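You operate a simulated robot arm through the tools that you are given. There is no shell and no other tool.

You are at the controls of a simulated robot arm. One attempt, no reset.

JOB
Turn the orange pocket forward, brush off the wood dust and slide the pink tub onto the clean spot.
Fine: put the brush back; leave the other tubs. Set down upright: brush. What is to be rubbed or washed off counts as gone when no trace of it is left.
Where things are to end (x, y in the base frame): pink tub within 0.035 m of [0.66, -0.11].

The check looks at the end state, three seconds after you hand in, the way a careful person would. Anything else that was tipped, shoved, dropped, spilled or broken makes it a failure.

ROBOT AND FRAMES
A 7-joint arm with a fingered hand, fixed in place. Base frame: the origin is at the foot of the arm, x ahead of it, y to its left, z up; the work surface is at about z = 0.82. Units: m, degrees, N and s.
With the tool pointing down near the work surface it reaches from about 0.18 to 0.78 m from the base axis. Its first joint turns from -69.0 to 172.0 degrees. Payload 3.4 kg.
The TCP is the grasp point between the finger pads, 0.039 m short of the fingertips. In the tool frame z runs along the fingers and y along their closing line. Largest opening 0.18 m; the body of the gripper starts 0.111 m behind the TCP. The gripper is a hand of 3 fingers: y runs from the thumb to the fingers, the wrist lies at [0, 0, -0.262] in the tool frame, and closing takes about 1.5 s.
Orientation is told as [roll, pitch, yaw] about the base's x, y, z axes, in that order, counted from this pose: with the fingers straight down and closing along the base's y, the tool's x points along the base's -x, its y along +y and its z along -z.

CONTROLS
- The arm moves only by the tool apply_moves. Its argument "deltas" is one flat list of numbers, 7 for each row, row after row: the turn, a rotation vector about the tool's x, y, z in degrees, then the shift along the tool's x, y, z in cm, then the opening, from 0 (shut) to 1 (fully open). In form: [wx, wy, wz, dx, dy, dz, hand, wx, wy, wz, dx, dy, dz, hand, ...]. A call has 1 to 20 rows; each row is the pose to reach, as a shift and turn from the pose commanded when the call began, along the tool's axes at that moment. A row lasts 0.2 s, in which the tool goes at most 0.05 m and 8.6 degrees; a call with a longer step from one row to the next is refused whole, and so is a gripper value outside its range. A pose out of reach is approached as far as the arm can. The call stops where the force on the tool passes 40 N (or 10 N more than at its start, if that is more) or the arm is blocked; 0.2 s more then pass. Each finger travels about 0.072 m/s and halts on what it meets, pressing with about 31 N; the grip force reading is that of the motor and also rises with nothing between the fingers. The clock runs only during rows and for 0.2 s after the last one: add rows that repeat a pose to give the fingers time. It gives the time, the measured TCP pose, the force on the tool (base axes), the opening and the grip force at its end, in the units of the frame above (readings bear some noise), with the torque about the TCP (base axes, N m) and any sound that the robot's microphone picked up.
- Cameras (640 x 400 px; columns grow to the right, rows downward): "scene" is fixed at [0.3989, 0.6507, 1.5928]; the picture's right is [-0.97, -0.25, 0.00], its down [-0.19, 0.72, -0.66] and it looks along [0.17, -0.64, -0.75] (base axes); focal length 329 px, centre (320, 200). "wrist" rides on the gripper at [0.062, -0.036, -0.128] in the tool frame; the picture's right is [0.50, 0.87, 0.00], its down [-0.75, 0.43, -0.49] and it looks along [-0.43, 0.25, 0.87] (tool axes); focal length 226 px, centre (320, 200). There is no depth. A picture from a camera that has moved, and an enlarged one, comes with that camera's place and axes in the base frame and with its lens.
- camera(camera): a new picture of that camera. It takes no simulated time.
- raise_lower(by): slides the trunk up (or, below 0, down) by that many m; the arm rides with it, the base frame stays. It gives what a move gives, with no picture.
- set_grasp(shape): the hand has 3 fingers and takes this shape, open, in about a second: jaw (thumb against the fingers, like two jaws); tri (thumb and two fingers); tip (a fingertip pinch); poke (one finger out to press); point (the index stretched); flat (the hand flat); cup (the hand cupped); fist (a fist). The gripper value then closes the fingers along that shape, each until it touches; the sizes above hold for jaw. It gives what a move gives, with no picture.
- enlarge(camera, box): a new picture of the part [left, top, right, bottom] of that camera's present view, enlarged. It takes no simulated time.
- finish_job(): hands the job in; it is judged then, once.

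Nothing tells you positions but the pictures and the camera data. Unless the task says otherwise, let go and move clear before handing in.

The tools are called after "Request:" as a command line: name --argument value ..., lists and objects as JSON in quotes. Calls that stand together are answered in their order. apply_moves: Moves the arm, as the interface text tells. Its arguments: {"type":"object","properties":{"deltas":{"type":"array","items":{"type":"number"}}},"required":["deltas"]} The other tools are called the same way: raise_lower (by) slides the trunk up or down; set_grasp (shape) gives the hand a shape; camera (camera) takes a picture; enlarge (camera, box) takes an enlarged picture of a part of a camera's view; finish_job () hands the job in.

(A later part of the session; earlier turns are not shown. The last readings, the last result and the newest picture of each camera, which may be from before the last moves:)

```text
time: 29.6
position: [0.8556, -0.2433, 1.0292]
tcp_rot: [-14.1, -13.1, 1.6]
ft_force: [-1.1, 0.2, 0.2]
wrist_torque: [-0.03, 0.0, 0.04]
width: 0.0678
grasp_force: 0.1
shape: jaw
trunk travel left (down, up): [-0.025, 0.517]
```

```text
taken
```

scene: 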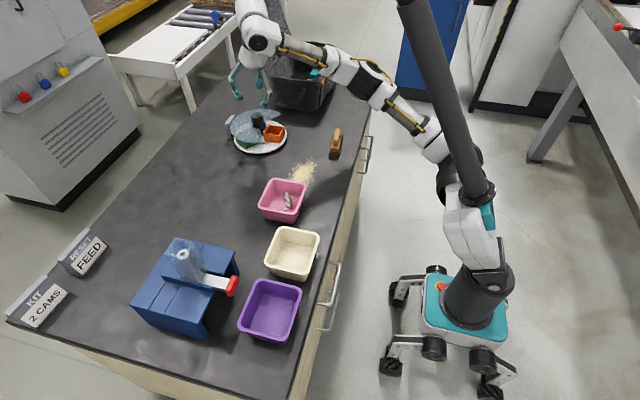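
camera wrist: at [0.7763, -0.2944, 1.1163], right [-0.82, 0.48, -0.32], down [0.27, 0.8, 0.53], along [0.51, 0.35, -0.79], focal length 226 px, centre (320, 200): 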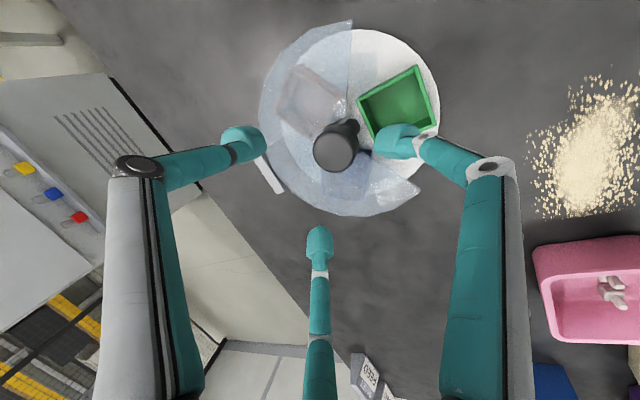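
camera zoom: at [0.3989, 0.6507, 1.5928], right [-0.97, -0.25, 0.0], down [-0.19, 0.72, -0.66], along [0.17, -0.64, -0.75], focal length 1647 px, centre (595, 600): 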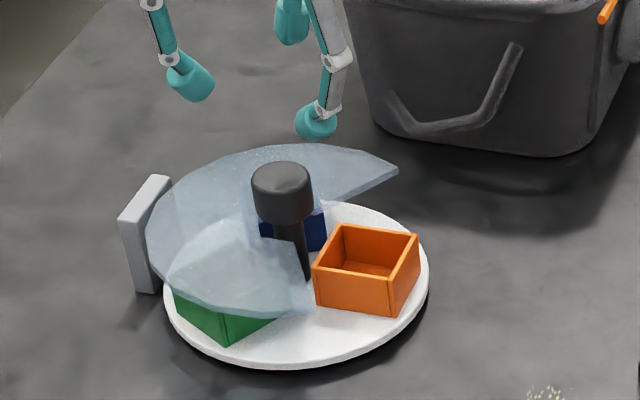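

Orange stays in place after release. Next I'll straighten the hand and back off to look at the brush from above.

Request:
apply_moves --deltas '[-1.57, 1.46, 0, 4.01, -0.92, -1.57, 0.38, -3.13, 2.91, 0, 8.03, -1.84, -3.13, 0.38, -4.7, 4.37, 0, 12.04, -2.77, -4.7, 0.38, -6.27, 5.82, 0, 16.06, -3.69, -6.27, 0.38, -7.83, 7.28, 0, 20.07, -4.61, -7.83, 0.5, -9.4, 8.73, 0, 24.09, -5.53, -9.4, 0.7, -10.97, 10.19, 0, 28.1, -6.46, -10.97, 1, -12.53, 11.64, 0, 32.12, -7.38, -12.53, 1, -14.1, 13.1, 0, 36.13, -8.3, -14.1, 1, -14.1, 13.1, 0, 36.13, -8.3, -14.1, 1]'

Request:
camera --camera "wrist"

Request:
enlarge --camera "scene" --box '[290, 110, 380, 200]'

```text
time: 31.8
position: [0.5028, -0.2324, 1.0042]
tcp_rot: [0.4, 0.0, 0.0]
ft_force: [-0.5, -0.5, -0.1]
wrist_torque: [0.02, 0.01, -0.01]
width: 0.1799
grasp_force: 0.1
shape: jaw
out of reach, approached as far as the arm can: row 5, 6, 7, 8, 9, 10
trunk travel left (down, up): [-0.025, 0.517]
```

```text
taken
camera wrist: at [0.4385, -0.2679, 1.1317], right [-0.5, 0.87, 0.01], down [0.75, 0.43, 0.5], along [0.43, 0.25, -0.87], focal length 226 px, centre (320, 200)
```

wrist: 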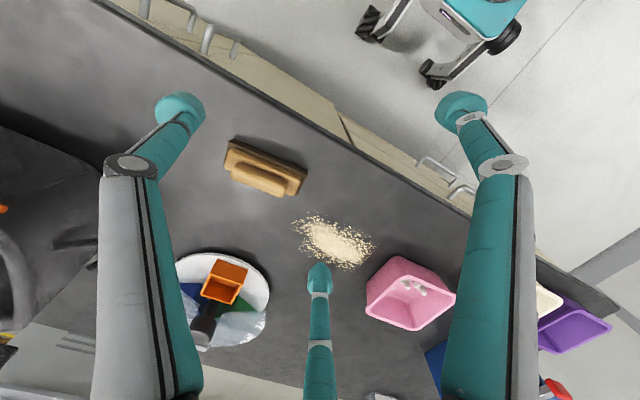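

```text
4.44 times, centred on (335, 155) of scene
camera zoom: at [0.3989, 0.6507, 1.5928], right [-0.97, -0.25, 0.0], down [-0.19, 0.72, -0.66], along [0.17, -0.64, -0.75], focal length 1464 px, centre (253, 400)
```

zoom: 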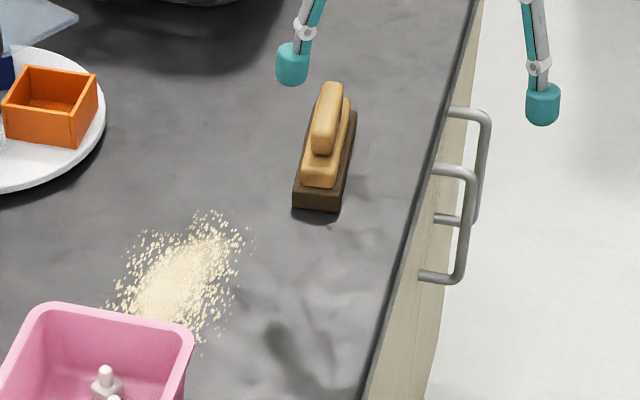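

The low trunk limits the arm close in, so I'll raise the trunk back by 0.2 m. Then I'll take a look at the brush, which lies nearly along y.

Request:
raise_lower --by 0.2

Request:
set_grasp --shape "tip"

Request:
camera --camera "wrist"

Request:
camera --camera "scene"

```text
time: 33.9
position: [0.505, -0.2315, 1.2046]
tcp_rot: [0.3, 0.2, 0.0]
ft_force: [0.3, -0.1, -0.2]
wrist_torque: [0.01, 0.0, -0.01]
width: 0.1803
grasp_force: 0.0
shape: jaw
trunk travel left (down, up): [-0.225, 0.317]
```

```text
time: 34.8
position: [0.5027, -0.2313, 1.2053]
tcp_rot: [0.3, 0.0, 0.0]
ft_force: [0.2, -0.1, -0.4]
wrist_torque: [0.0, -0.01, -0.02]
width: 0.1801
grasp_force: 0.1
shape: tip
trunk travel left (down, up): [-0.225, 0.317]
```

```text
taken
camera wrist: at [0.439, -0.2679, 1.3331], right [-0.5, 0.87, 0.0], down [0.75, 0.43, 0.5], along [0.43, 0.25, -0.87], focal length 226 px, centre (320, 200)
```

wrist: 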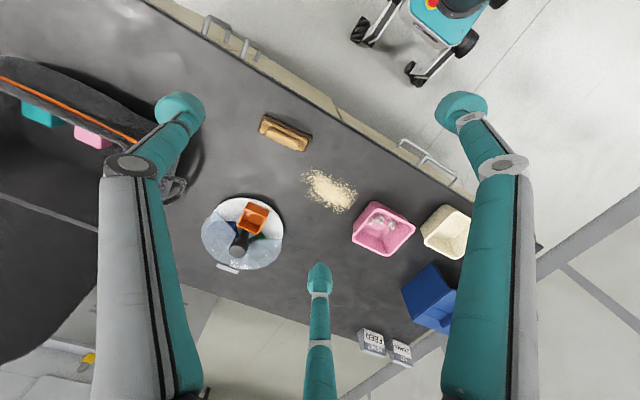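

```text
taken
```

scene: 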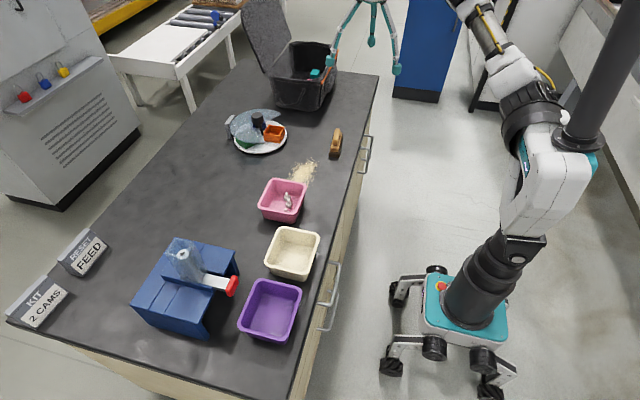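

The tip shape looks the same while open, so I'll close it in free air to see which fingers move and how.

Request:
apply_moves --deltas '[0, 0, 0, 0, 0, 0, 0.15, 0, 0, 0, 0, 0, 0, 0.15, 0, 0, 0, 0, 0, 0, 0.15, 0, 0, 0, 0, 0, 0, 0.15, 0, 0, 0, 0, 0, 0, 0.15, 0, 0, 0, 0, 0, 0, 0.15, 0, 0, 0, 0, 0, 0, 0.15]'

Request:
camera --camera "wrist"

Request:
enlarge --camera "scene" --box '[310, 0, 430, 90]'

```text
time: 36.4
position: [0.5035, -0.2315, 1.2049]
tcp_rot: [0.3, 0.0, 0.1]
ft_force: [-0.2, -0.6, 0.5]
wrist_torque: [0.0, -0.01, -0.04]
width: 0.0272
grasp_force: 0.1
shape: tip
trunk travel left (down, up): [-0.225, 0.317]
```

```text
taken
camera wrist: at [0.439, -0.2679, 1.3331], right [-0.5, 0.87, 0.0], down [0.75, 0.43, 0.5], along [0.43, 0.25, -0.87], focal length 226 px, centre (320, 200)
```

wrist: 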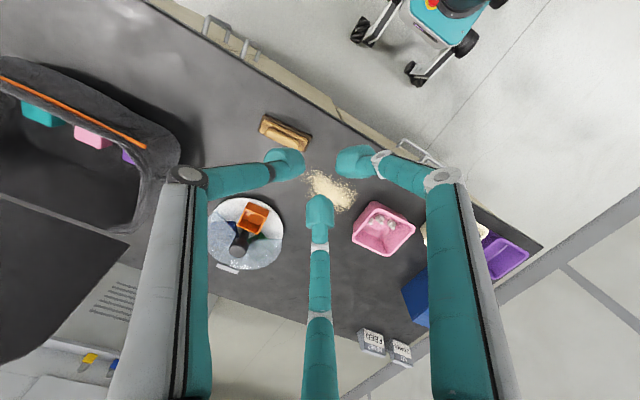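

```text
4.44 times, centred on (370, 45) of scene
camera zoom: at [0.3989, 0.6507, 1.5928], right [-0.97, -0.25, 0.0], down [-0.19, 0.72, -0.66], along [0.17, -0.64, -0.75], focal length 1464 px, centre (98, 889)
```

zoom: 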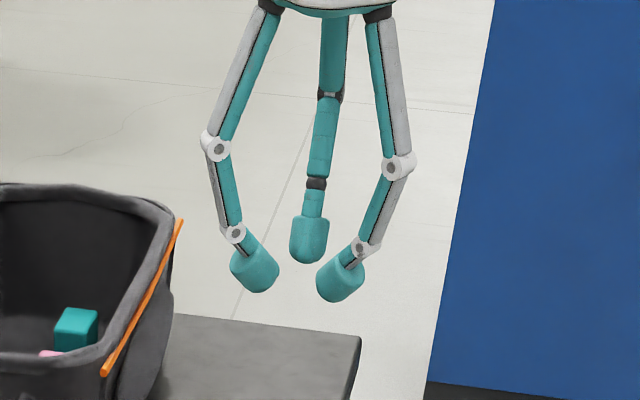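

All three fingers close radially in this shape too. I'll measure the brush closely from both cameras before choosing the grip.

Request:
enlarge --camera "wrist" --box '[245, 95, 325, 165]'

Request:
enlarge --camera "scene" --box '[315, 120, 355, 160]'

Request:
enlarge --camera "wrist" --box '[290, 150, 370, 220]'

Request:
enlarge --camera "scene" --box '[270, 150, 340, 200]'

```text
5.71 times, centred on (285, 130) of wrist
camera zoom: at [0.439, -0.2679, 1.3331], right [-0.5, 0.87, 0.0], down [0.75, 0.43, 0.5], along [0.43, 0.25, -0.87], focal length 1292 px, centre (520, 600)
```

zoom: 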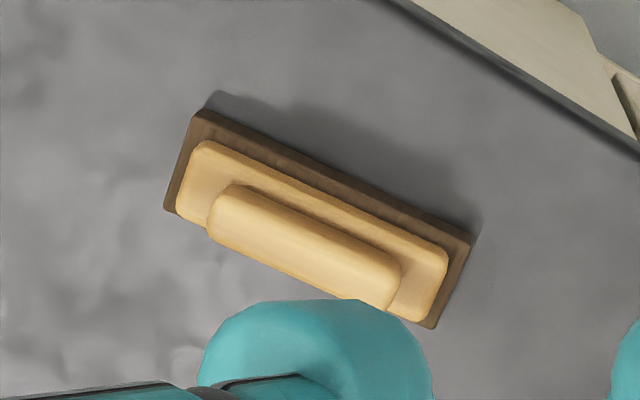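

```text
10.00 times, centred on (335, 140) of scene
camera zoom: at [0.3989, 0.6507, 1.5928], right [-0.97, -0.25, 0.0], down [-0.19, 0.72, -0.66], along [0.17, -0.64, -0.75], focal length 3294 px, centre (170, 800)
```

zoom: 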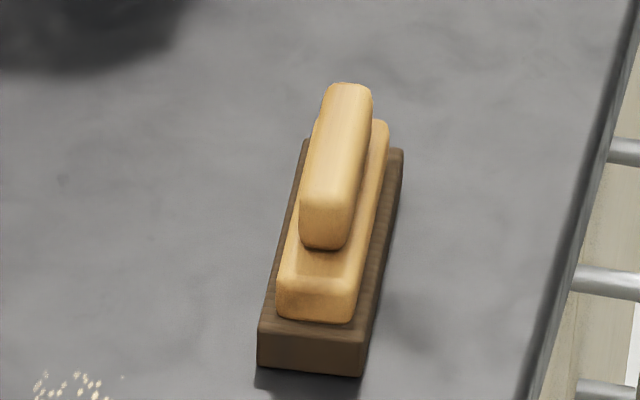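

```text
5.71 times, centred on (330, 185) of wrist
camera zoom: at [0.439, -0.2679, 1.3331], right [-0.5, 0.87, 0.0], down [0.75, 0.43, 0.5], along [0.43, 0.25, -0.87], focal length 1292 px, centre (263, 286)
```

zoom: 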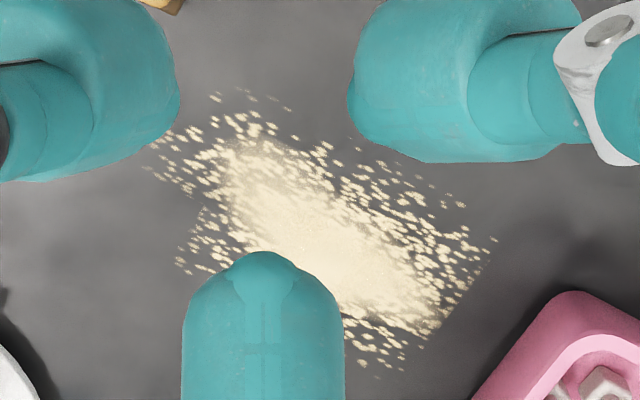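

```text
8.00 times, centred on (305, 175) of scene
camera zoom: at [0.3989, 0.6507, 1.5928], right [-0.97, -0.25, 0.0], down [-0.19, 0.72, -0.66], along [0.17, -0.64, -0.75], focal length 2635 px, centre (440, 400)
```

zoom: 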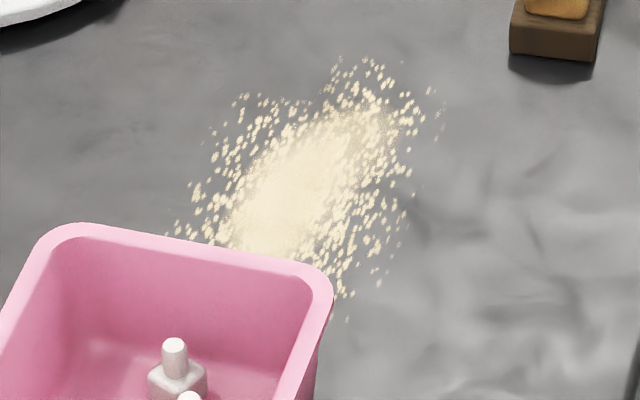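

The brush is about 0.108 x 0.037 m, centred near [0.5815, -0.271], with a 7 x 2 cm handle ridge whose top is near z = 0.872; its long axis is about 5° off the y axis. I'll turn the hand so the thumb closes on one long side and the two fingers on the other, and hover above it.

Request:
set_grasp --shape "jaw"

Request:
apply_moves --deltas '[0, 0, 7.73, -0.71, -0.36, 1.3, 1, 0, 0, 15.46, -1.42, -0.72, 2.6, 1, 0, 0, 23.19, -2.13, -1.08, 3.95, 1, 0, 0, 30.92, -2.84, -1.44, 5.3, 1, 0, 0, 38.65, -3.55, -1.8, 6.6, 1, 0, 0, 46.38, -4.26, -2.15, 7.9, 1, 0, 0, 54.11, -4.97, -2.51, 9.2, 1, 0, 0, 61.84, -5.67, -2.87, 10.5, 1, 0, 0, 69.57, -6.38, -3.23, 11.8, 1, 0, 0, 77.3, -7.09, -3.6, 13.2, 1, 0, 0, 85.1, -7.8, -3.95, 14.5, 1, 0, 0, 85.1, -7.8, -3.95, 14.5, 1]'

Request:
camera --camera "wrist"

Request:
camera --camera "scene"

```text
time: 37.3
position: [0.5034, -0.2318, 1.206]
tcp_rot: [0.3, 0.0, 0.1]
ft_force: [0.1, -0.4, 0.4]
wrist_torque: [0.01, 0.06, -0.01]
width: 0.1799
grasp_force: 0.1
shape: jaw
trunk travel left (down, up): [-0.225, 0.317]
```

```text
time: 39.9
position: [0.5809, -0.2702, 1.0613]
tcp_rot: [0.1, 0.3, -85.2]
ft_force: [-0.1, 1.0, 0.6]
wrist_torque: [0.01, 0.04, 0.02]
width: 0.1801
grasp_force: 0.1
shape: jaw
trunk travel left (down, up): [-0.225, 0.317]
```

```text
taken
camera wrist: at [0.5383, -0.2113, 1.189], right [0.82, 0.57, 0.0], down [0.5, -0.72, 0.49], along [0.28, -0.4, -0.87], focal length 226 px, centre (320, 200)
```

wrist: 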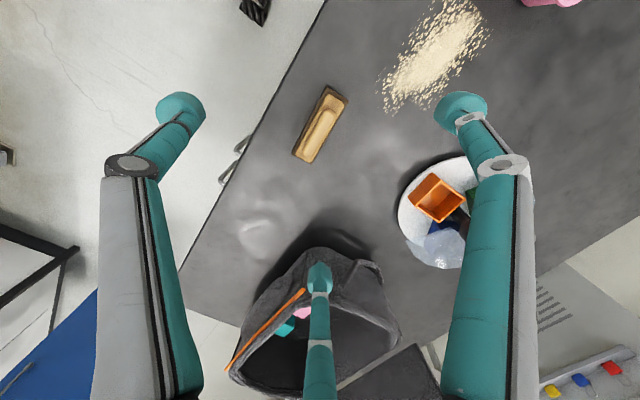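

```text
taken
```

scene: 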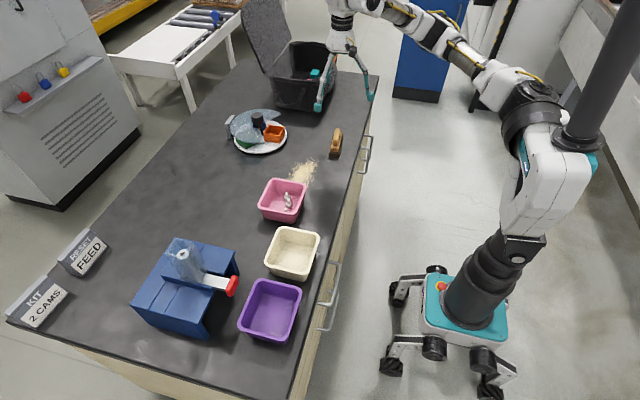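

The hand is over the brush with the right heading. I'll zoom to refine the brush centre and the dust outline from here.

Request:
enlarge --camera "wrist" --box '[275, 75, 365, 175]'

Request:
enlarge --camera "wrist" --box '[360, 0, 600, 130]'

```text
4.00 times, centred on (320, 125) of wrist
camera zoom: at [0.5383, -0.2113, 1.189], right [0.82, 0.57, 0.0], down [0.5, -0.72, 0.49], along [0.28, -0.4, -0.87], focal length 904 px, centre (320, 500)
```

zoom: 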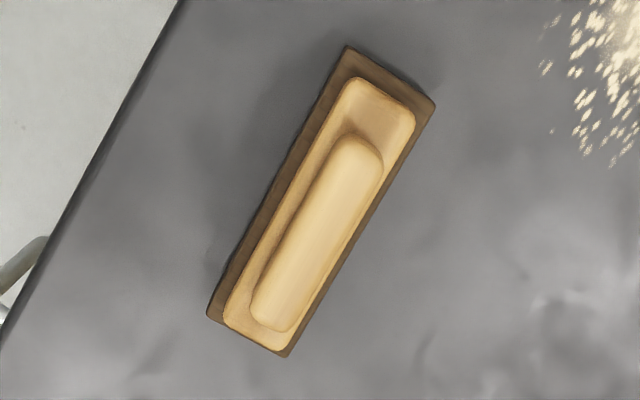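

```text
2.67 times, centred on (480, 65) of wrist
camera zoom: at [0.5383, -0.2113, 1.189], right [0.82, 0.57, 0.0], down [0.5, -0.72, 0.49], along [0.28, -0.4, -0.87], focal length 603 px, centre (-107, 560)
```

zoom: 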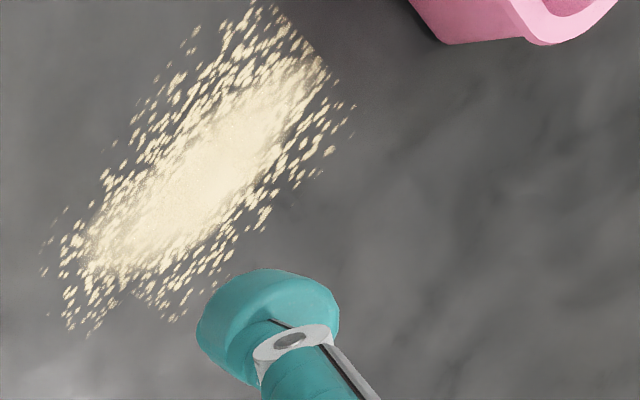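

The brush handle centre refines to [0.579, -0.2725], with the handle from about z = 0.852 to 0.874. I'll half-close the hand and come down to just above it, then check.

Request:
apply_moves --deltas '[0, 0, 0.5, -0.05, -0.05, 3.3, 0.6, 0, 0, 0.5, -0.1, -0.1, 6.6, 0.6, 0, 0, 0.5, -0.2, -0.2, 9.9, 0.6, 0, 0, 0.5, -0.2, -0.2, 12.5, 0.6, 0, 0, 0.5, -0.2, -0.2, 12.5, 0.6]'

Request:
camera --camera "wrist"

Request:
enlarge --camera "scene" --box '[295, 90, 375, 170]'

```text
time: 41.1
position: [0.5779, -0.2707, 0.9354]
tcp_rot: [0.0, 0.4, -85.6]
ft_force: [-0.7, 0.2, -0.9]
wrist_torque: [-0.03, -0.01, 0.01]
width: 0.1086
grasp_force: 0.0
shape: jaw
trunk travel left (down, up): [-0.225, 0.317]
```

```text
taken
camera wrist: at [0.5365, -0.212, 1.0631], right [0.82, 0.57, 0.0], down [0.49, -0.72, 0.49], along [0.28, -0.4, -0.87], focal length 226 px, centre (320, 200)
```

wrist: 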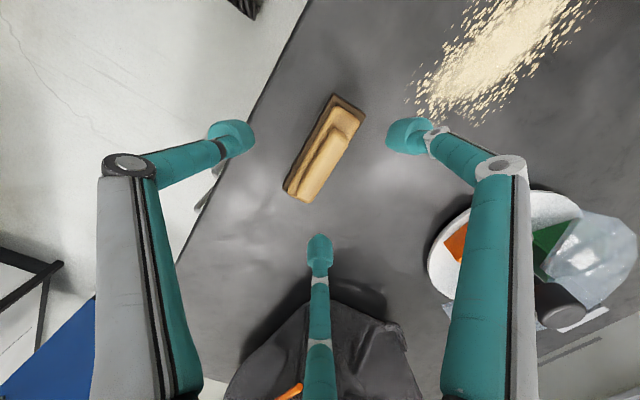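

```text
5.00 times, centred on (335, 130) of scene
camera zoom: at [0.3989, 0.6507, 1.5928], right [-0.97, -0.25, 0.0], down [-0.19, 0.72, -0.66], along [0.17, -0.64, -0.75], focal length 1647 px, centre (245, 550)
```

zoom: 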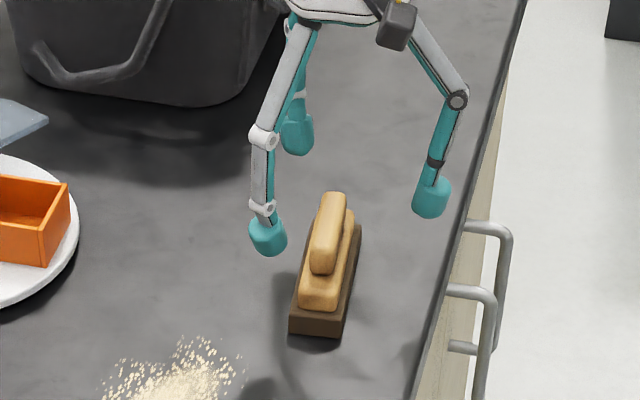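

Alignment looks right. I'll descend to fingertip height just above the brush's body and check the clearance before closing.

Request:
apply_moves --deltas '[0, 0, -1, -0.1, 0.03, 2, 0.6, 0, 0, -1, -0.19, 0.07, 3.9, 0.5, 0, 0, -1, -0.19, 0.07, 3.9, 0.5]'

Request:
enlarge --camera "wrist" --box '[220, 60, 420, 260]'

Request:
enlarge --camera "scene" --box '[305, 100, 365, 160]'

```text
time: 41.9
position: [0.5803, -0.2738, 0.8957]
tcp_rot: [0.2, 0.3, -84.6]
ft_force: [0.4, -0.6, 0.8]
wrist_torque: [0.01, 0.04, 0.03]
width: 0.0906
grasp_force: 0.1
shape: jaw
trunk travel left (down, up): [-0.225, 0.317]
```

```text
2.00 times, centred on (320, 160) of wrist
camera zoom: at [0.5364, -0.2143, 1.0239], right [0.81, 0.58, 0.0], down [0.5, -0.71, 0.49], along [0.29, -0.4, -0.87], focal length 452 px, centre (320, 280)
```

zoom: 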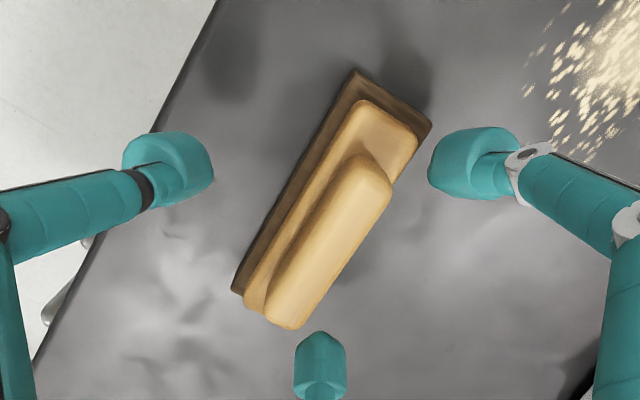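

```text
6.67 times, centred on (335, 130) of scene
camera zoom: at [0.3989, 0.6507, 1.5928], right [-0.97, -0.25, 0.0], down [-0.19, 0.72, -0.66], along [0.17, -0.64, -0.75], focal length 2196 px, centre (220, 667)
```

zoom: 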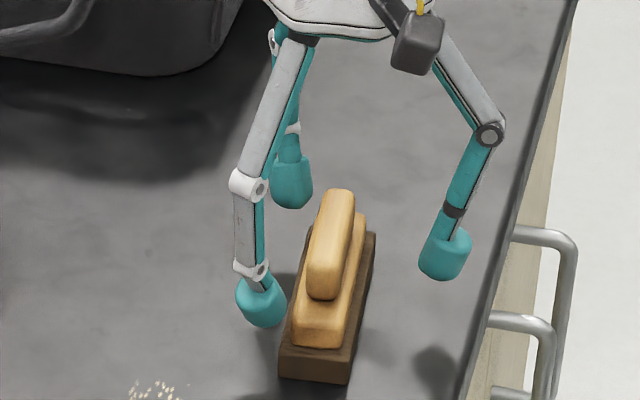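

The fingertips are beside the handle at the right height. I'll close on it slowly.

Request:
apply_moves --deltas '[0, 0, 0, 0, 0, 0, 0.42, 0, 0, 0, 0, 0, 0, 0.35, 0, 0, 0, 0, 0, 0, 0.28, 0, 0, 0, 0, 0, 0, 0.2, 0, 0, 0, 0, 0, 0, 0.12, 0, 0, 0, 0, 0, 0, 0.05, 0, 0, 0, 0, 0, 0, 0.05, 0, 0, 0, 0, 0, 0, 0.05]'

Request:
enlarge --camera "wrist" --box '[220, 60, 420, 260]'

Request:
enlarge --camera "scene" --box '[305, 100, 365, 160]'

```text
time: 43.7
position: [0.5801, -0.273, 0.8952]
tcp_rot: [0.1, 0.3, -84.7]
ft_force: [-1.2, 0.1, -0.3]
wrist_torque: [-0.01, 0.05, -0.03]
width: 0.0157
grasp_force: 31.0
shape: jaw
trunk travel left (down, up): [-0.225, 0.317]
```

```text
2.00 times, centred on (320, 160) of wrist
camera zoom: at [0.5365, -0.2143, 1.0239], right [0.81, 0.58, 0.0], down [0.5, -0.71, 0.49], along [0.29, -0.4, -0.87], focal length 452 px, centre (320, 280)
```

zoom: 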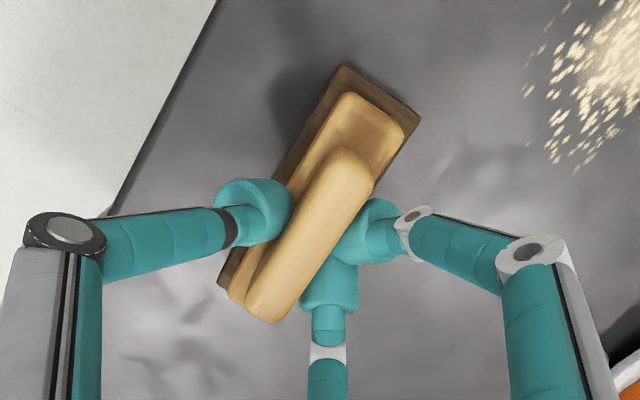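

```text
6.67 times, centred on (335, 130) of scene
camera zoom: at [0.3989, 0.6507, 1.5928], right [-0.97, -0.25, 0.0], down [-0.19, 0.72, -0.66], along [0.17, -0.64, -0.75], focal length 2196 px, centre (220, 667)
```

zoom: 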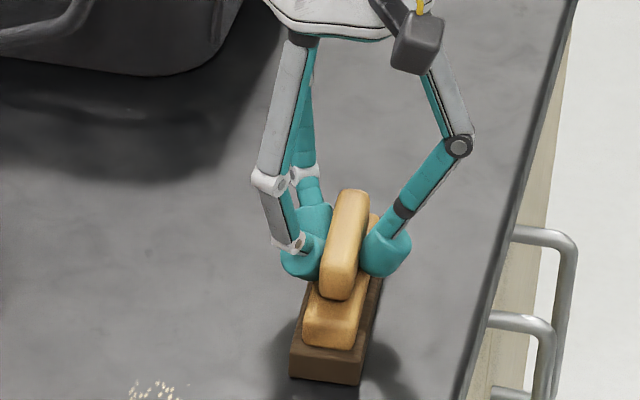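

The brush is held at mid-handle with 31 N. The dust spans roughly x 0.605–0.71 and y -0.20 to -0.03, with the pink tub's near rim at about y = -0.01. I'll lift the brush a little and check that it hangs level.

Request:
apply_moves --deltas '[0, 0, 0, 0, 0, -1, 0.05, 0, 0, 2.7, 0, 0, -2, 0.05, 0, 0, 5.3, 0, 0, -3, 0.05, 0, 0, 5.3, 0, 0, -3, 0.05]'

Request:
enlarge --camera "wrist" --box '[220, 60, 420, 260]'

Request:
enlarge --camera "scene" --box '[305, 100, 365, 160]'

```text
time: 44.7
position: [0.5805, -0.2727, 0.927]
tcp_rot: [0.1, 0.3, -89.9]
ft_force: [0.2, -0.1, -1.2]
wrist_torque: [-0.02, 0.01, -0.01]
width: 0.0152
grasp_force: 30.9
shape: jaw
trunk travel left (down, up): [-0.225, 0.317]
```

```text
2.00 times, centred on (320, 160) of wrist
camera zoom: at [0.5429, -0.2108, 1.0547], right [0.87, 0.5, 0.0], down [0.44, -0.76, 0.49], along [0.25, -0.42, -0.87], focal length 452 px, centre (320, 280)
```

zoom: 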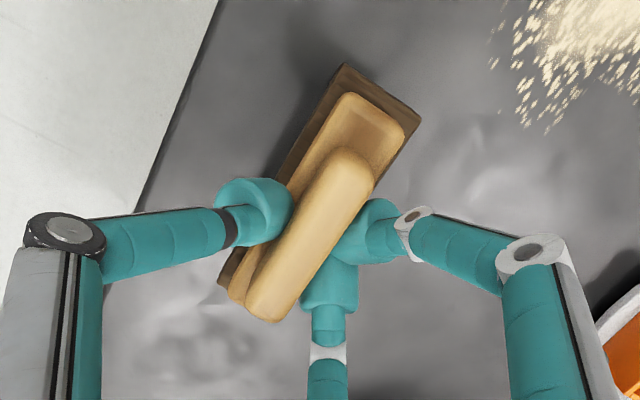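

```text
6.67 times, centred on (335, 130) of scene
camera zoom: at [0.3989, 0.6507, 1.5928], right [-0.97, -0.25, 0.0], down [-0.19, 0.72, -0.66], along [0.17, -0.64, -0.75], focal length 2196 px, centre (220, 667)
```

zoom: 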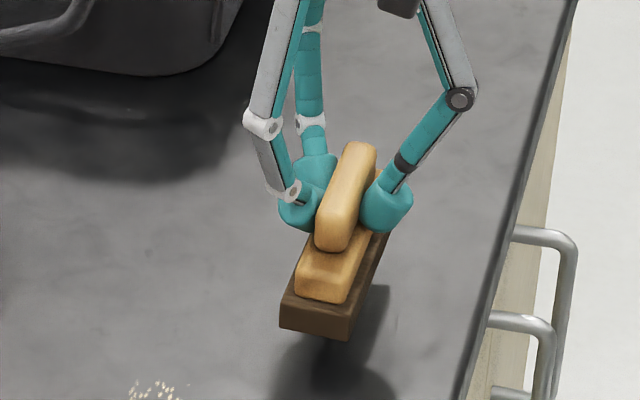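

The brush lifts rigidly and stays level, its long axis nearly along y. I'll carry it to the robot-side edge of the dust and lower it until it just touches the bench.

Request:
apply_moves --deltas '[0, 0, 0, 4, 0.05, 0, 0.05, 0, 0, 0, 8, 0.1, 0, 0.05, 0, 0, 0, 11.8, 0.15, 0, 0.05, 0, 0, 0, 11.8, 0.15, 1.5, 0.05, 0, 0, 0, 11.8, 0.15, 2.7, 0.05, 0, 0, 0, 11.8, 0.15, 3.1, 0.05, 0, 0, 0, 11.8, 0.15, 3.2, 0.05]'

Request:
enlarge --camera "scene" --box '[255, 110, 375, 220]'

Request:
camera --camera "wrist"

```text
time: 46.3
position: [0.5825, -0.1553, 0.8944]
tcp_rot: [0.2, 0.2, -89.9]
ft_force: [-0.3, -1.3, 4.2]
wrist_torque: [-0.06, 0.1, 0.0]
width: 0.0153
grasp_force: 31.2
shape: jaw
trunk travel left (down, up): [-0.225, 0.317]
```

```text
3.64 times, centred on (315, 165) of scene
camera zoom: at [0.3989, 0.6507, 1.5928], right [-0.97, -0.25, 0.0], down [-0.19, 0.72, -0.66], along [0.17, -0.64, -0.75], focal length 1198 px, centre (338, 327)
```

zoom: 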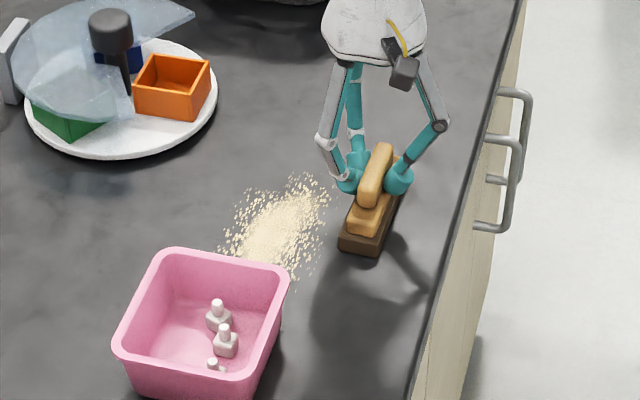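

```text
taken
camera wrist: at [0.5438, -0.0927, 1.0237], right [0.86, 0.5, 0.01], down [0.44, -0.76, 0.49], along [0.25, -0.42, -0.87], focal length 226 px, centre (320, 200)
```

wrist: 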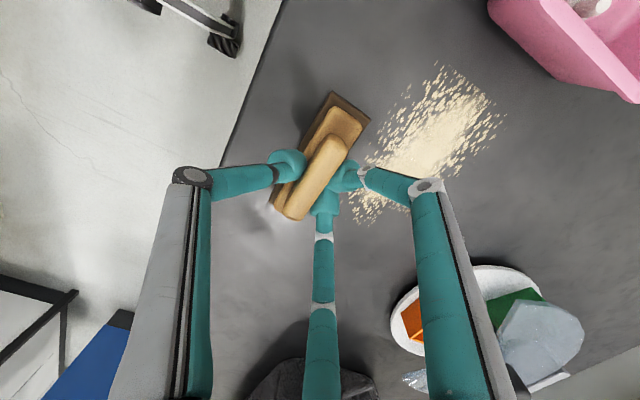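

The brush touches the bench lightly at 4 N. I'll sweep it forward (+x) across the lower half of the dust.

Request:
apply_moves --deltas '[0, 0, 0, 0, 0, 0.1, 0.05, 0, 0, 0, 0, 2, 0.1, 0.05, 0, 0, 0, 0, 4, 0.1, 0.05, 0, 0, 0, 0, 6, 0.1, 0.05, 0, 0, 0, 0, 8, 0.1, 0.05, 0, 0, 0, 0, 10, 0.1, 0.05, 0, 0, 0, 0, 12, 0.1, 0.05, 0, 0, 0, 0, 14, 0.1, 0.05, 0, 0, 0, 0, 15, 0.1, 0.05]'

Request:
enlarge --camera "scene" --box '[255, 110, 375, 220]'

Request:
camera --camera "wrist"

```text
time: 48.3
position: [0.73, -0.155, 0.8951]
tcp_rot: [0.0, 0.4, -89.8]
ft_force: [-5.2, 0.8, 13.4]
wrist_torque: [-0.01, 0.57, 0.01]
width: 0.0159
grasp_force: 31.0
shape: jaw
trunk travel left (down, up): [-0.225, 0.317]
```

```text
3.64 times, centred on (315, 165) of scene
camera zoom: at [0.3989, 0.6507, 1.5928], right [-0.97, -0.25, 0.0], down [-0.19, 0.72, -0.66], along [0.17, -0.64, -0.75], focal length 1198 px, centre (338, 327)
```

zoom: 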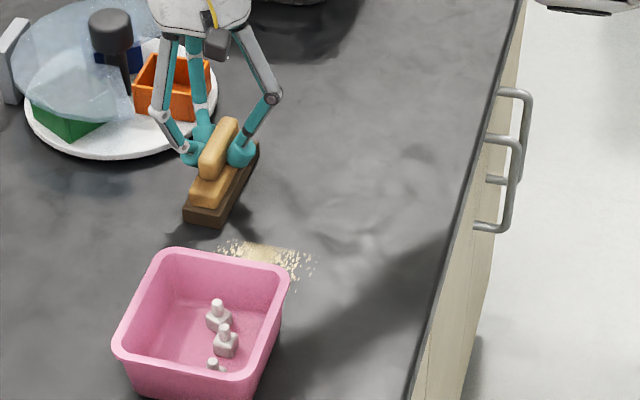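

```text
taken
camera wrist: at [0.6932, -0.0925, 1.0233], right [0.86, 0.5, 0.0], down [0.44, -0.76, 0.49], along [0.25, -0.42, -0.87], focal length 226 px, centre (320, 200)
```

wrist: 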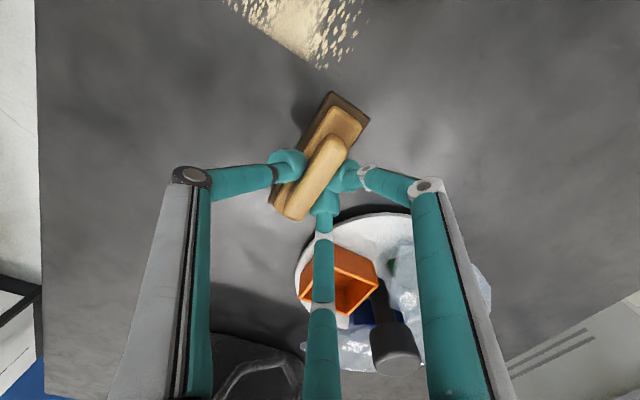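

The brush wiped everything in its path, leaving only the strip beside the tub. I'll slide it 7 cm toward the tub, stopping over 1 cm short of it, and sweep back.

Request:
apply_moves --deltas '[0, 0, 0, 2, 0, 0, 0.05, 0, 0, 0, 4, 0, 0, 0.05, 0, 0, 0, 6, 0, 0, 0.05, 0, 0, 0, 7.1, 0, 0, 0.05, 0, 0, 0, 7.1, -2, 0, 0.05, 0, 0, 0, 7.1, -4, 0, 0.05, 0, 0, 0, 7.1, -6, 0, 0.05, 0, 0, 0, 7.1, -8, 0, 0.05, 0, 0, 0, 7.1, -10, 0, 0.05, 0, 0, 0, 7.1, -12, 0, 0.05, 0, 0, 0, 7.1, -14, 0, 0.05, 0, 0, 0, 7.1, -14.5, 0, 0.05]'

Request:
enlarge --camera "scene" --box '[255, 110, 375, 220]'

Request:
camera --camera "wrist"

```text
time: 50.9
position: [0.5864, -0.0835, 0.895]
tcp_rot: [0.1, 0.4, -89.9]
ft_force: [4.6, -0.7, 11.3]
wrist_torque: [-0.03, -0.06, 0.03]
width: 0.015
grasp_force: 31.1
shape: jaw
trunk travel left (down, up): [-0.225, 0.317]
```

```text
3.64 times, centred on (315, 165) of scene
camera zoom: at [0.3989, 0.6507, 1.5928], right [-0.97, -0.25, 0.0], down [-0.19, 0.72, -0.66], along [0.17, -0.64, -0.75], focal length 1198 px, centre (338, 327)
```

zoom: 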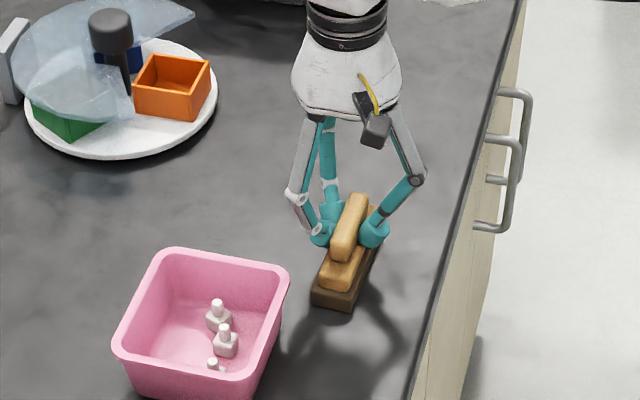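

```text
taken
camera wrist: at [0.5487, -0.0212, 1.0232], right [0.87, 0.5, 0.0], down [0.44, -0.76, 0.49], along [0.25, -0.42, -0.87], focal length 226 px, centre (320, 200)
```

wrist: 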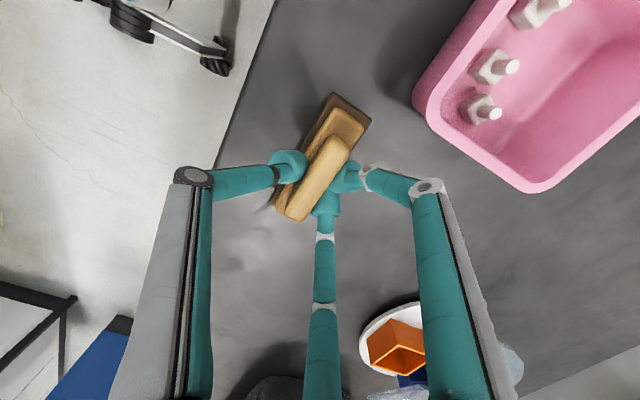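

No dust is visible now. I'll zoom in for leftover grains, especially along the tub's base and the lane edges.

Request:
enlarge --camera "wrist" --box '[340, 60, 560, 260]'

Request:
enlarge --camera "scene" --box '[260, 140, 340, 210]'

```text
2.00 times, centred on (450, 160) of wrist
camera zoom: at [0.5487, -0.0212, 1.0232], right [0.87, 0.5, 0.0], down [0.44, -0.76, 0.49], along [0.25, -0.42, -0.87], focal length 452 px, centre (60, 280)
```

zoom: 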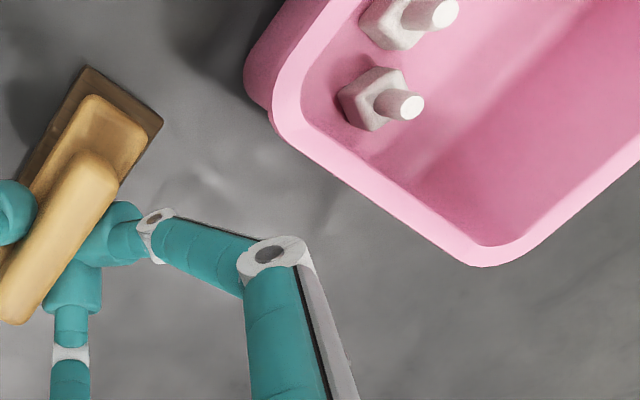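

```text
5.71 times, centred on (300, 175) of scene
camera zoom: at [0.3989, 0.6507, 1.5928], right [-0.97, -0.25, 0.0], down [-0.19, 0.72, -0.66], along [0.17, -0.64, -0.75], focal length 1882 px, centre (434, 343)
```

zoom: 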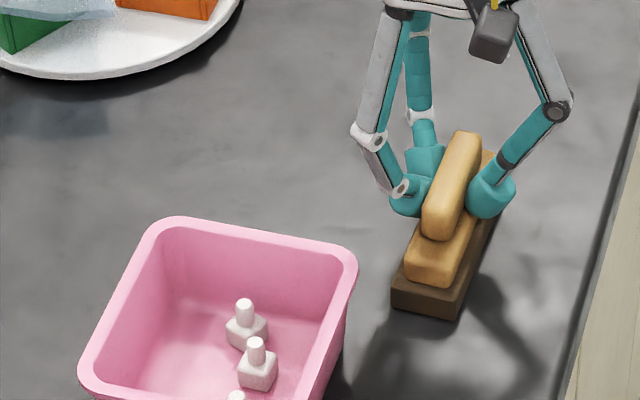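

The bench looks clean. For certainty I'll make one more overlapping round, out along the middle and back along the lower lane.

Request:
apply_moves --deltas '[0, 0, 0, -1.8, 0, 0, 0.05, 0, 0, 0, -3.65, 0, 0, 0.05, 0, 0, 0, -3.65, 2.2, 0, 0.05, 0, 0, 0, -3.65, 4.4, 0, 0.05, 0, 0, 0, -3.65, 6.6, 0, 0.05, 0, 0, 0, -3.65, 8.8, 0, 0.05, 0, 0, 0, -3.65, 11, 0, 0.05, 0, 0, 0, -3.65, 13, 0, 0.05, 0, 0, 0, -3.65, 14.4, 0, 0.05, 0, 0, 0, -6, 14.4, 0, 0.05, 0, 0, 0, -8.65, 14.4, 0, 0.05, 0, 0, 0, -8.65, 12, 0, 0.05, 0, 0, 0, -8.65, 9.6, 0, 0.05, 0, 0, 0, -8.65, 7.2, 0, 0.05, 0, 0, 0, -8.65, 4.8, 0, 0.05, 0, 0, 0, -8.65, 2.4, 0, 0.05, 0, 0, 0, -8.65, 0, 0, 0.05]'

Request:
camera --camera "wrist"

Request:
enlarge --camera "scene" --box '[255, 110, 375, 220]'

```text
time: 54.5
position: [0.5861, -0.17, 0.8949]
tcp_rot: [0.1, 0.4, -89.9]
ft_force: [3.3, 0.5, 15.0]
wrist_torque: [-0.03, -0.01, -0.02]
width: 0.0154
grasp_force: 31.4
shape: jaw
trunk travel left (down, up): [-0.225, 0.317]
```

```text
taken
camera wrist: at [0.5475, -0.1084, 1.0229], right [0.87, 0.5, 0.01], down [0.44, -0.76, 0.49], along [0.25, -0.42, -0.87], focal length 226 px, centre (320, 200)
```

wrist: 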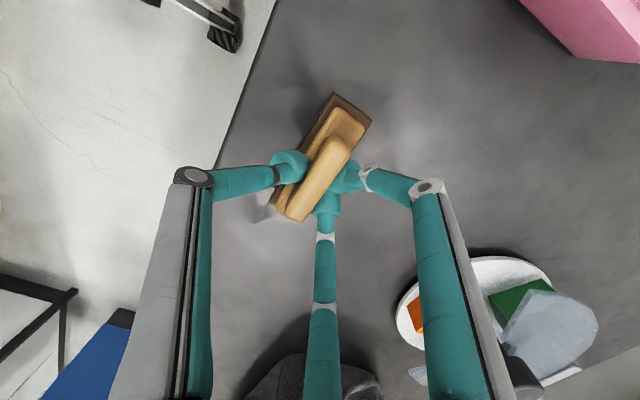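

```text
3.64 times, centred on (315, 165) of scene
camera zoom: at [0.3989, 0.6507, 1.5928], right [-0.97, -0.25, 0.0], down [-0.19, 0.72, -0.66], along [0.17, -0.64, -0.75], focal length 1198 px, centre (338, 327)
```

zoom: 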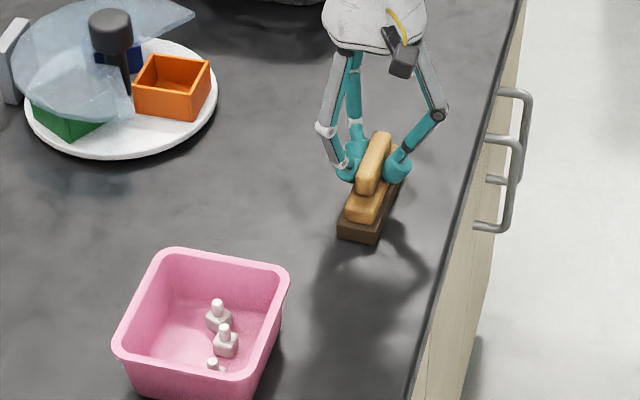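

The whole dust area is clean. I'll lift the brush, carry it back to its original spot and heading, set it down flat and let go.

Request:
apply_moves --deltas '[0, 0, 0, 0, 0, -1, 0.05, 0, 0, -1, -1, 0, -1.8, 0.05, 0, 0, -2.3, -4, 0, -1.8, 0.05, 0, 0, -2.3, -7.5, 0, -1.8, 0.05, 0, 0, -2.3, -10.25, 0, -1.8, 0.05, 0, 0, -2.3, -10.25, 0, -1, 0.05, 0, 0, -2.3, -10.25, 0, -0.4, 0.05, 0, 0, -2.3, -10.25, 0, -0.1, 0.05, 0, 0, -2.3, -10.25, 0, -0.07, 0.05]'

Request:
enlarge --camera "scene" --box '[305, 100, 365, 160]'

Request:
enlarge --camera "wrist" --box '[220, 60, 420, 260]'

```text
time: 56.5
position: [0.5875, -0.2726, 0.8948]
tcp_rot: [0.2, 0.3, -87.6]
ft_force: [1.1, 1.1, 5.4]
wrist_torque: [0.01, 0.11, -0.02]
width: 0.0152
grasp_force: 30.6
shape: jaw
trunk travel left (down, up): [-0.225, 0.317]
```

```text
6.67 times, centred on (335, 130) of scene
camera zoom: at [0.3989, 0.6507, 1.5928], right [-0.97, -0.25, 0.0], down [-0.19, 0.72, -0.66], along [0.17, -0.64, -0.75], focal length 2196 px, centre (220, 667)
```

zoom: 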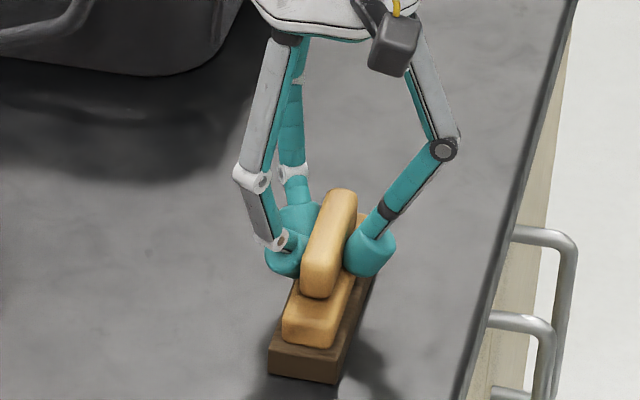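

```text
2.00 times, centred on (320, 160) of wrist
camera zoom: at [0.5462, -0.2118, 1.0231], right [0.84, 0.54, 0.01], down [0.47, -0.74, 0.49], along [0.27, -0.41, -0.87], focal length 452 px, centre (320, 280)
```

zoom: 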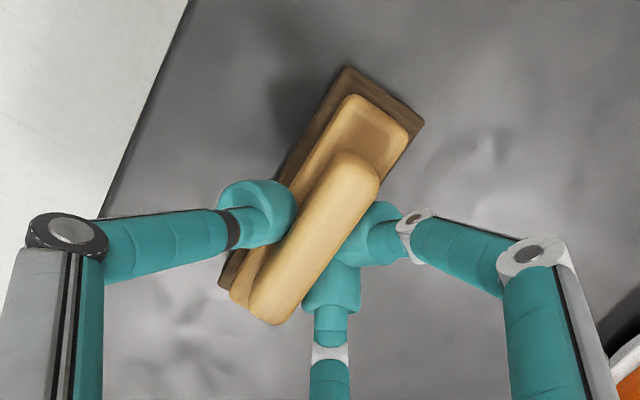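

The brush is back on its spot, about 4° off its original heading. I'll correct the heading, then open the hand gently and rise.

Request:
apply_moves --deltas '[0, 0, -1.8, 0, 0, -0.05, 0.05, 0, 0, -3.7, 0, -0.05, -0.03, 0.05, 0, 0, -3.7, 0, -0.05, 0, 0.05, 0, 0, -3.7, 0, -0.05, 0, 0.12, 0, 0, -3.7, 0, -0.05, 0, 0.2, 0, 0, -3.7, 0, -0.05, 0, 0.3, 0, 0, -3.7, 0, -0.05, 0, 0.42, 0, 0, -3.7, 0, -0.05, 0, 0.55, 0, 0, -3.7, 0, -0.05, 0, 0.6, 0, 0, -3.7, 0, -0.05, -3, 0.6, 0, 0, -3.7, 0, -0.05, -6, 0.6, 0, 0, -3.7, 0, -0.05, -10, 0.6]'

Request:
enlarge --camera "scene" --box '[305, 100, 365, 160]'

Request:
camera --camera "wrist"

```text
time: 59.1
position: [0.5861, -0.2722, 0.997]
tcp_rot: [0.1, 0.3, -84.0]
ft_force: [0.5, -0.6, -0.2]
wrist_torque: [0.0, -0.01, 0.01]
width: 0.1077
grasp_force: 0.1
shape: jaw
trunk travel left (down, up): [-0.225, 0.317]
```

```text
6.67 times, centred on (335, 130) of scene
camera zoom: at [0.3989, 0.6507, 1.5928], right [-0.97, -0.25, 0.0], down [-0.19, 0.72, -0.66], along [0.17, -0.64, -0.75], focal length 2196 px, centre (220, 667)
```

zoom: 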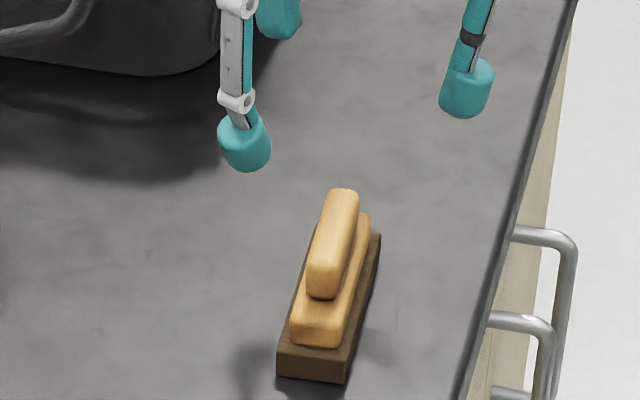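

```text
taken
camera wrist: at [0.5412, -0.2149, 1.1238], right [0.81, 0.59, 0.0], down [0.51, -0.71, 0.49], along [0.29, -0.39, -0.87], focal length 226 px, centre (320, 200)
```

wrist: 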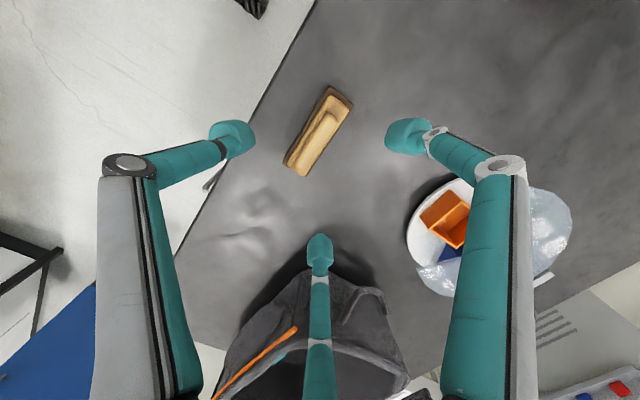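

The brush stands upright on its original spot, and the hand is free. Next I'll rise and move over the tubs for a good look at the pink one and its gap to the cream tub.

Request:
apply_moves --deltas '[0, 0, -8.4, 3.24, 0, -2.03, 0.8, 0, 0, -16.8, 6.48, 0, -4.06, 1, 0, 0, -25.2, 9.72, -0.1, -6.09, 1, 0, 0, -33.6, 12.96, -0.1, -8.12, 1, 0, 0, -42, 16.2, -0.1, -10.15, 1, 0, 0, -50.4, 19.44, -0.1, -12.18, 1, 0, 0, -58.8, 22.68, -0.1, -14.2, 1, 0, 0, -67.2, 25.92, -0.2, -16.2, 1, 0, 0, -75.6, 29.16, -0.2, -18.3, 1, 0, 0, -84, 32.4, -0.2, -20.3, 1, 0, 0, -84, 32.4, -0.2, -20.3, 1]'

Request:
camera --camera "wrist"

Request:
camera --camera "scene"

```text
time: 61.5
position: [0.5496, 0.047, 1.1981]
tcp_rot: [0.3, 0.0, 0.2]
ft_force: [0.9, 0.7, 0.2]
wrist_torque: [0.01, 0.02, -0.02]
width: 0.1802
grasp_force: 0.0
shape: jaw
trunk travel left (down, up): [-0.225, 0.317]
```

```text
taken
camera wrist: at [0.4863, 0.0103, 1.3251], right [-0.5, 0.86, 0.01], down [0.75, 0.43, 0.5], along [0.43, 0.25, -0.87], focal length 226 px, centre (320, 200)
```

wrist: 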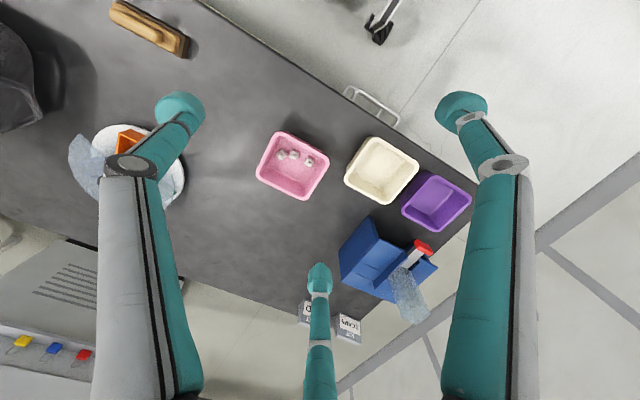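

```text
taken
```

scene: 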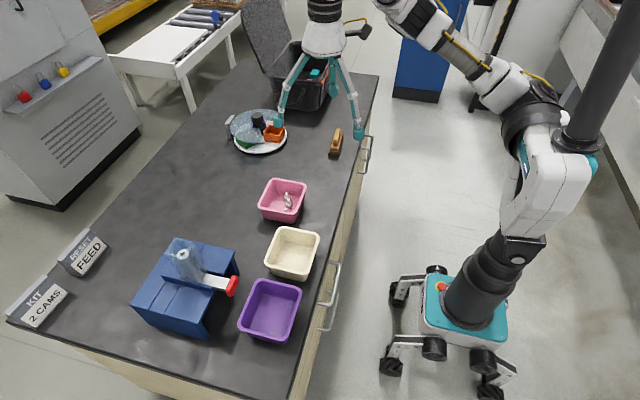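

Request:
enlarge --camera "wrist" --box '[240, 115, 430, 235]'

Request:
enlarge --camera "scene" --box '[245, 165, 335, 245]'

Request:
enlarge --camera "wrist" --box '[170, 60, 310, 200]'

```text
3.33 times, centred on (335, 175) of wrist
camera zoom: at [0.4863, 0.0103, 1.3251], right [-0.5, 0.86, 0.01], down [0.75, 0.43, 0.5], along [0.43, 0.25, -0.87], focal length 754 px, centre (270, 283)
```

zoom: 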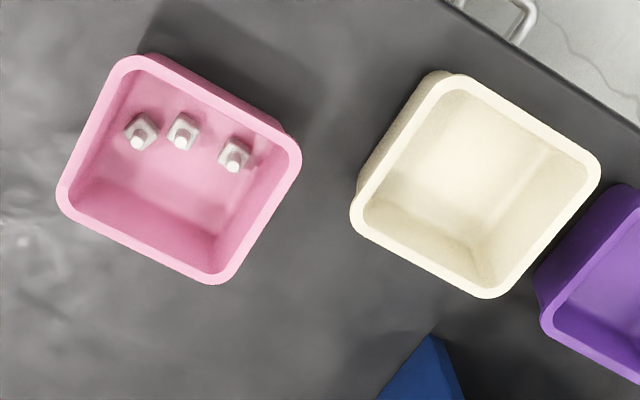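

```text
5.00 times, centred on (290, 205) of scene
camera zoom: at [0.3989, 0.6507, 1.5928], right [-0.97, -0.25, 0.0], down [-0.19, 0.72, -0.66], along [0.17, -0.64, -0.75], focal length 1647 px, centre (470, 175)
```

zoom: 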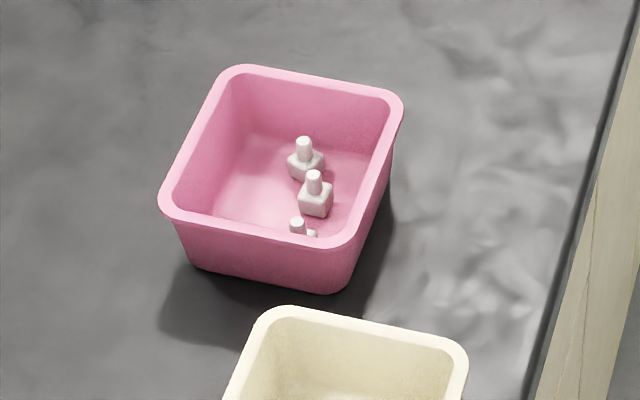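

```text
2.86 times, centred on (240, 130) of wrist
camera zoom: at [0.4863, 0.0103, 1.3251], right [-0.5, 0.86, 0.01], down [0.75, 0.43, 0.5], along [0.43, 0.25, -0.87], focal length 646 px, centre (549, 400)
```

zoom: 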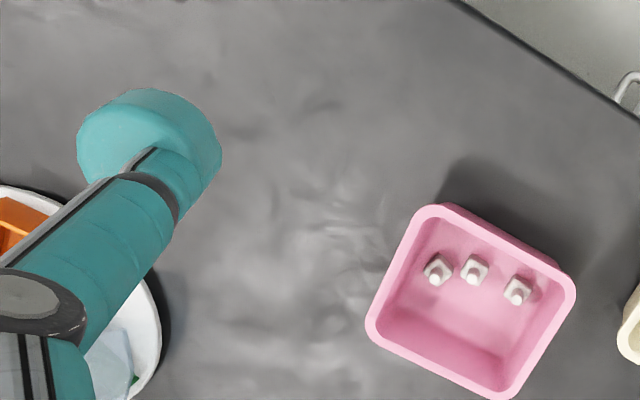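

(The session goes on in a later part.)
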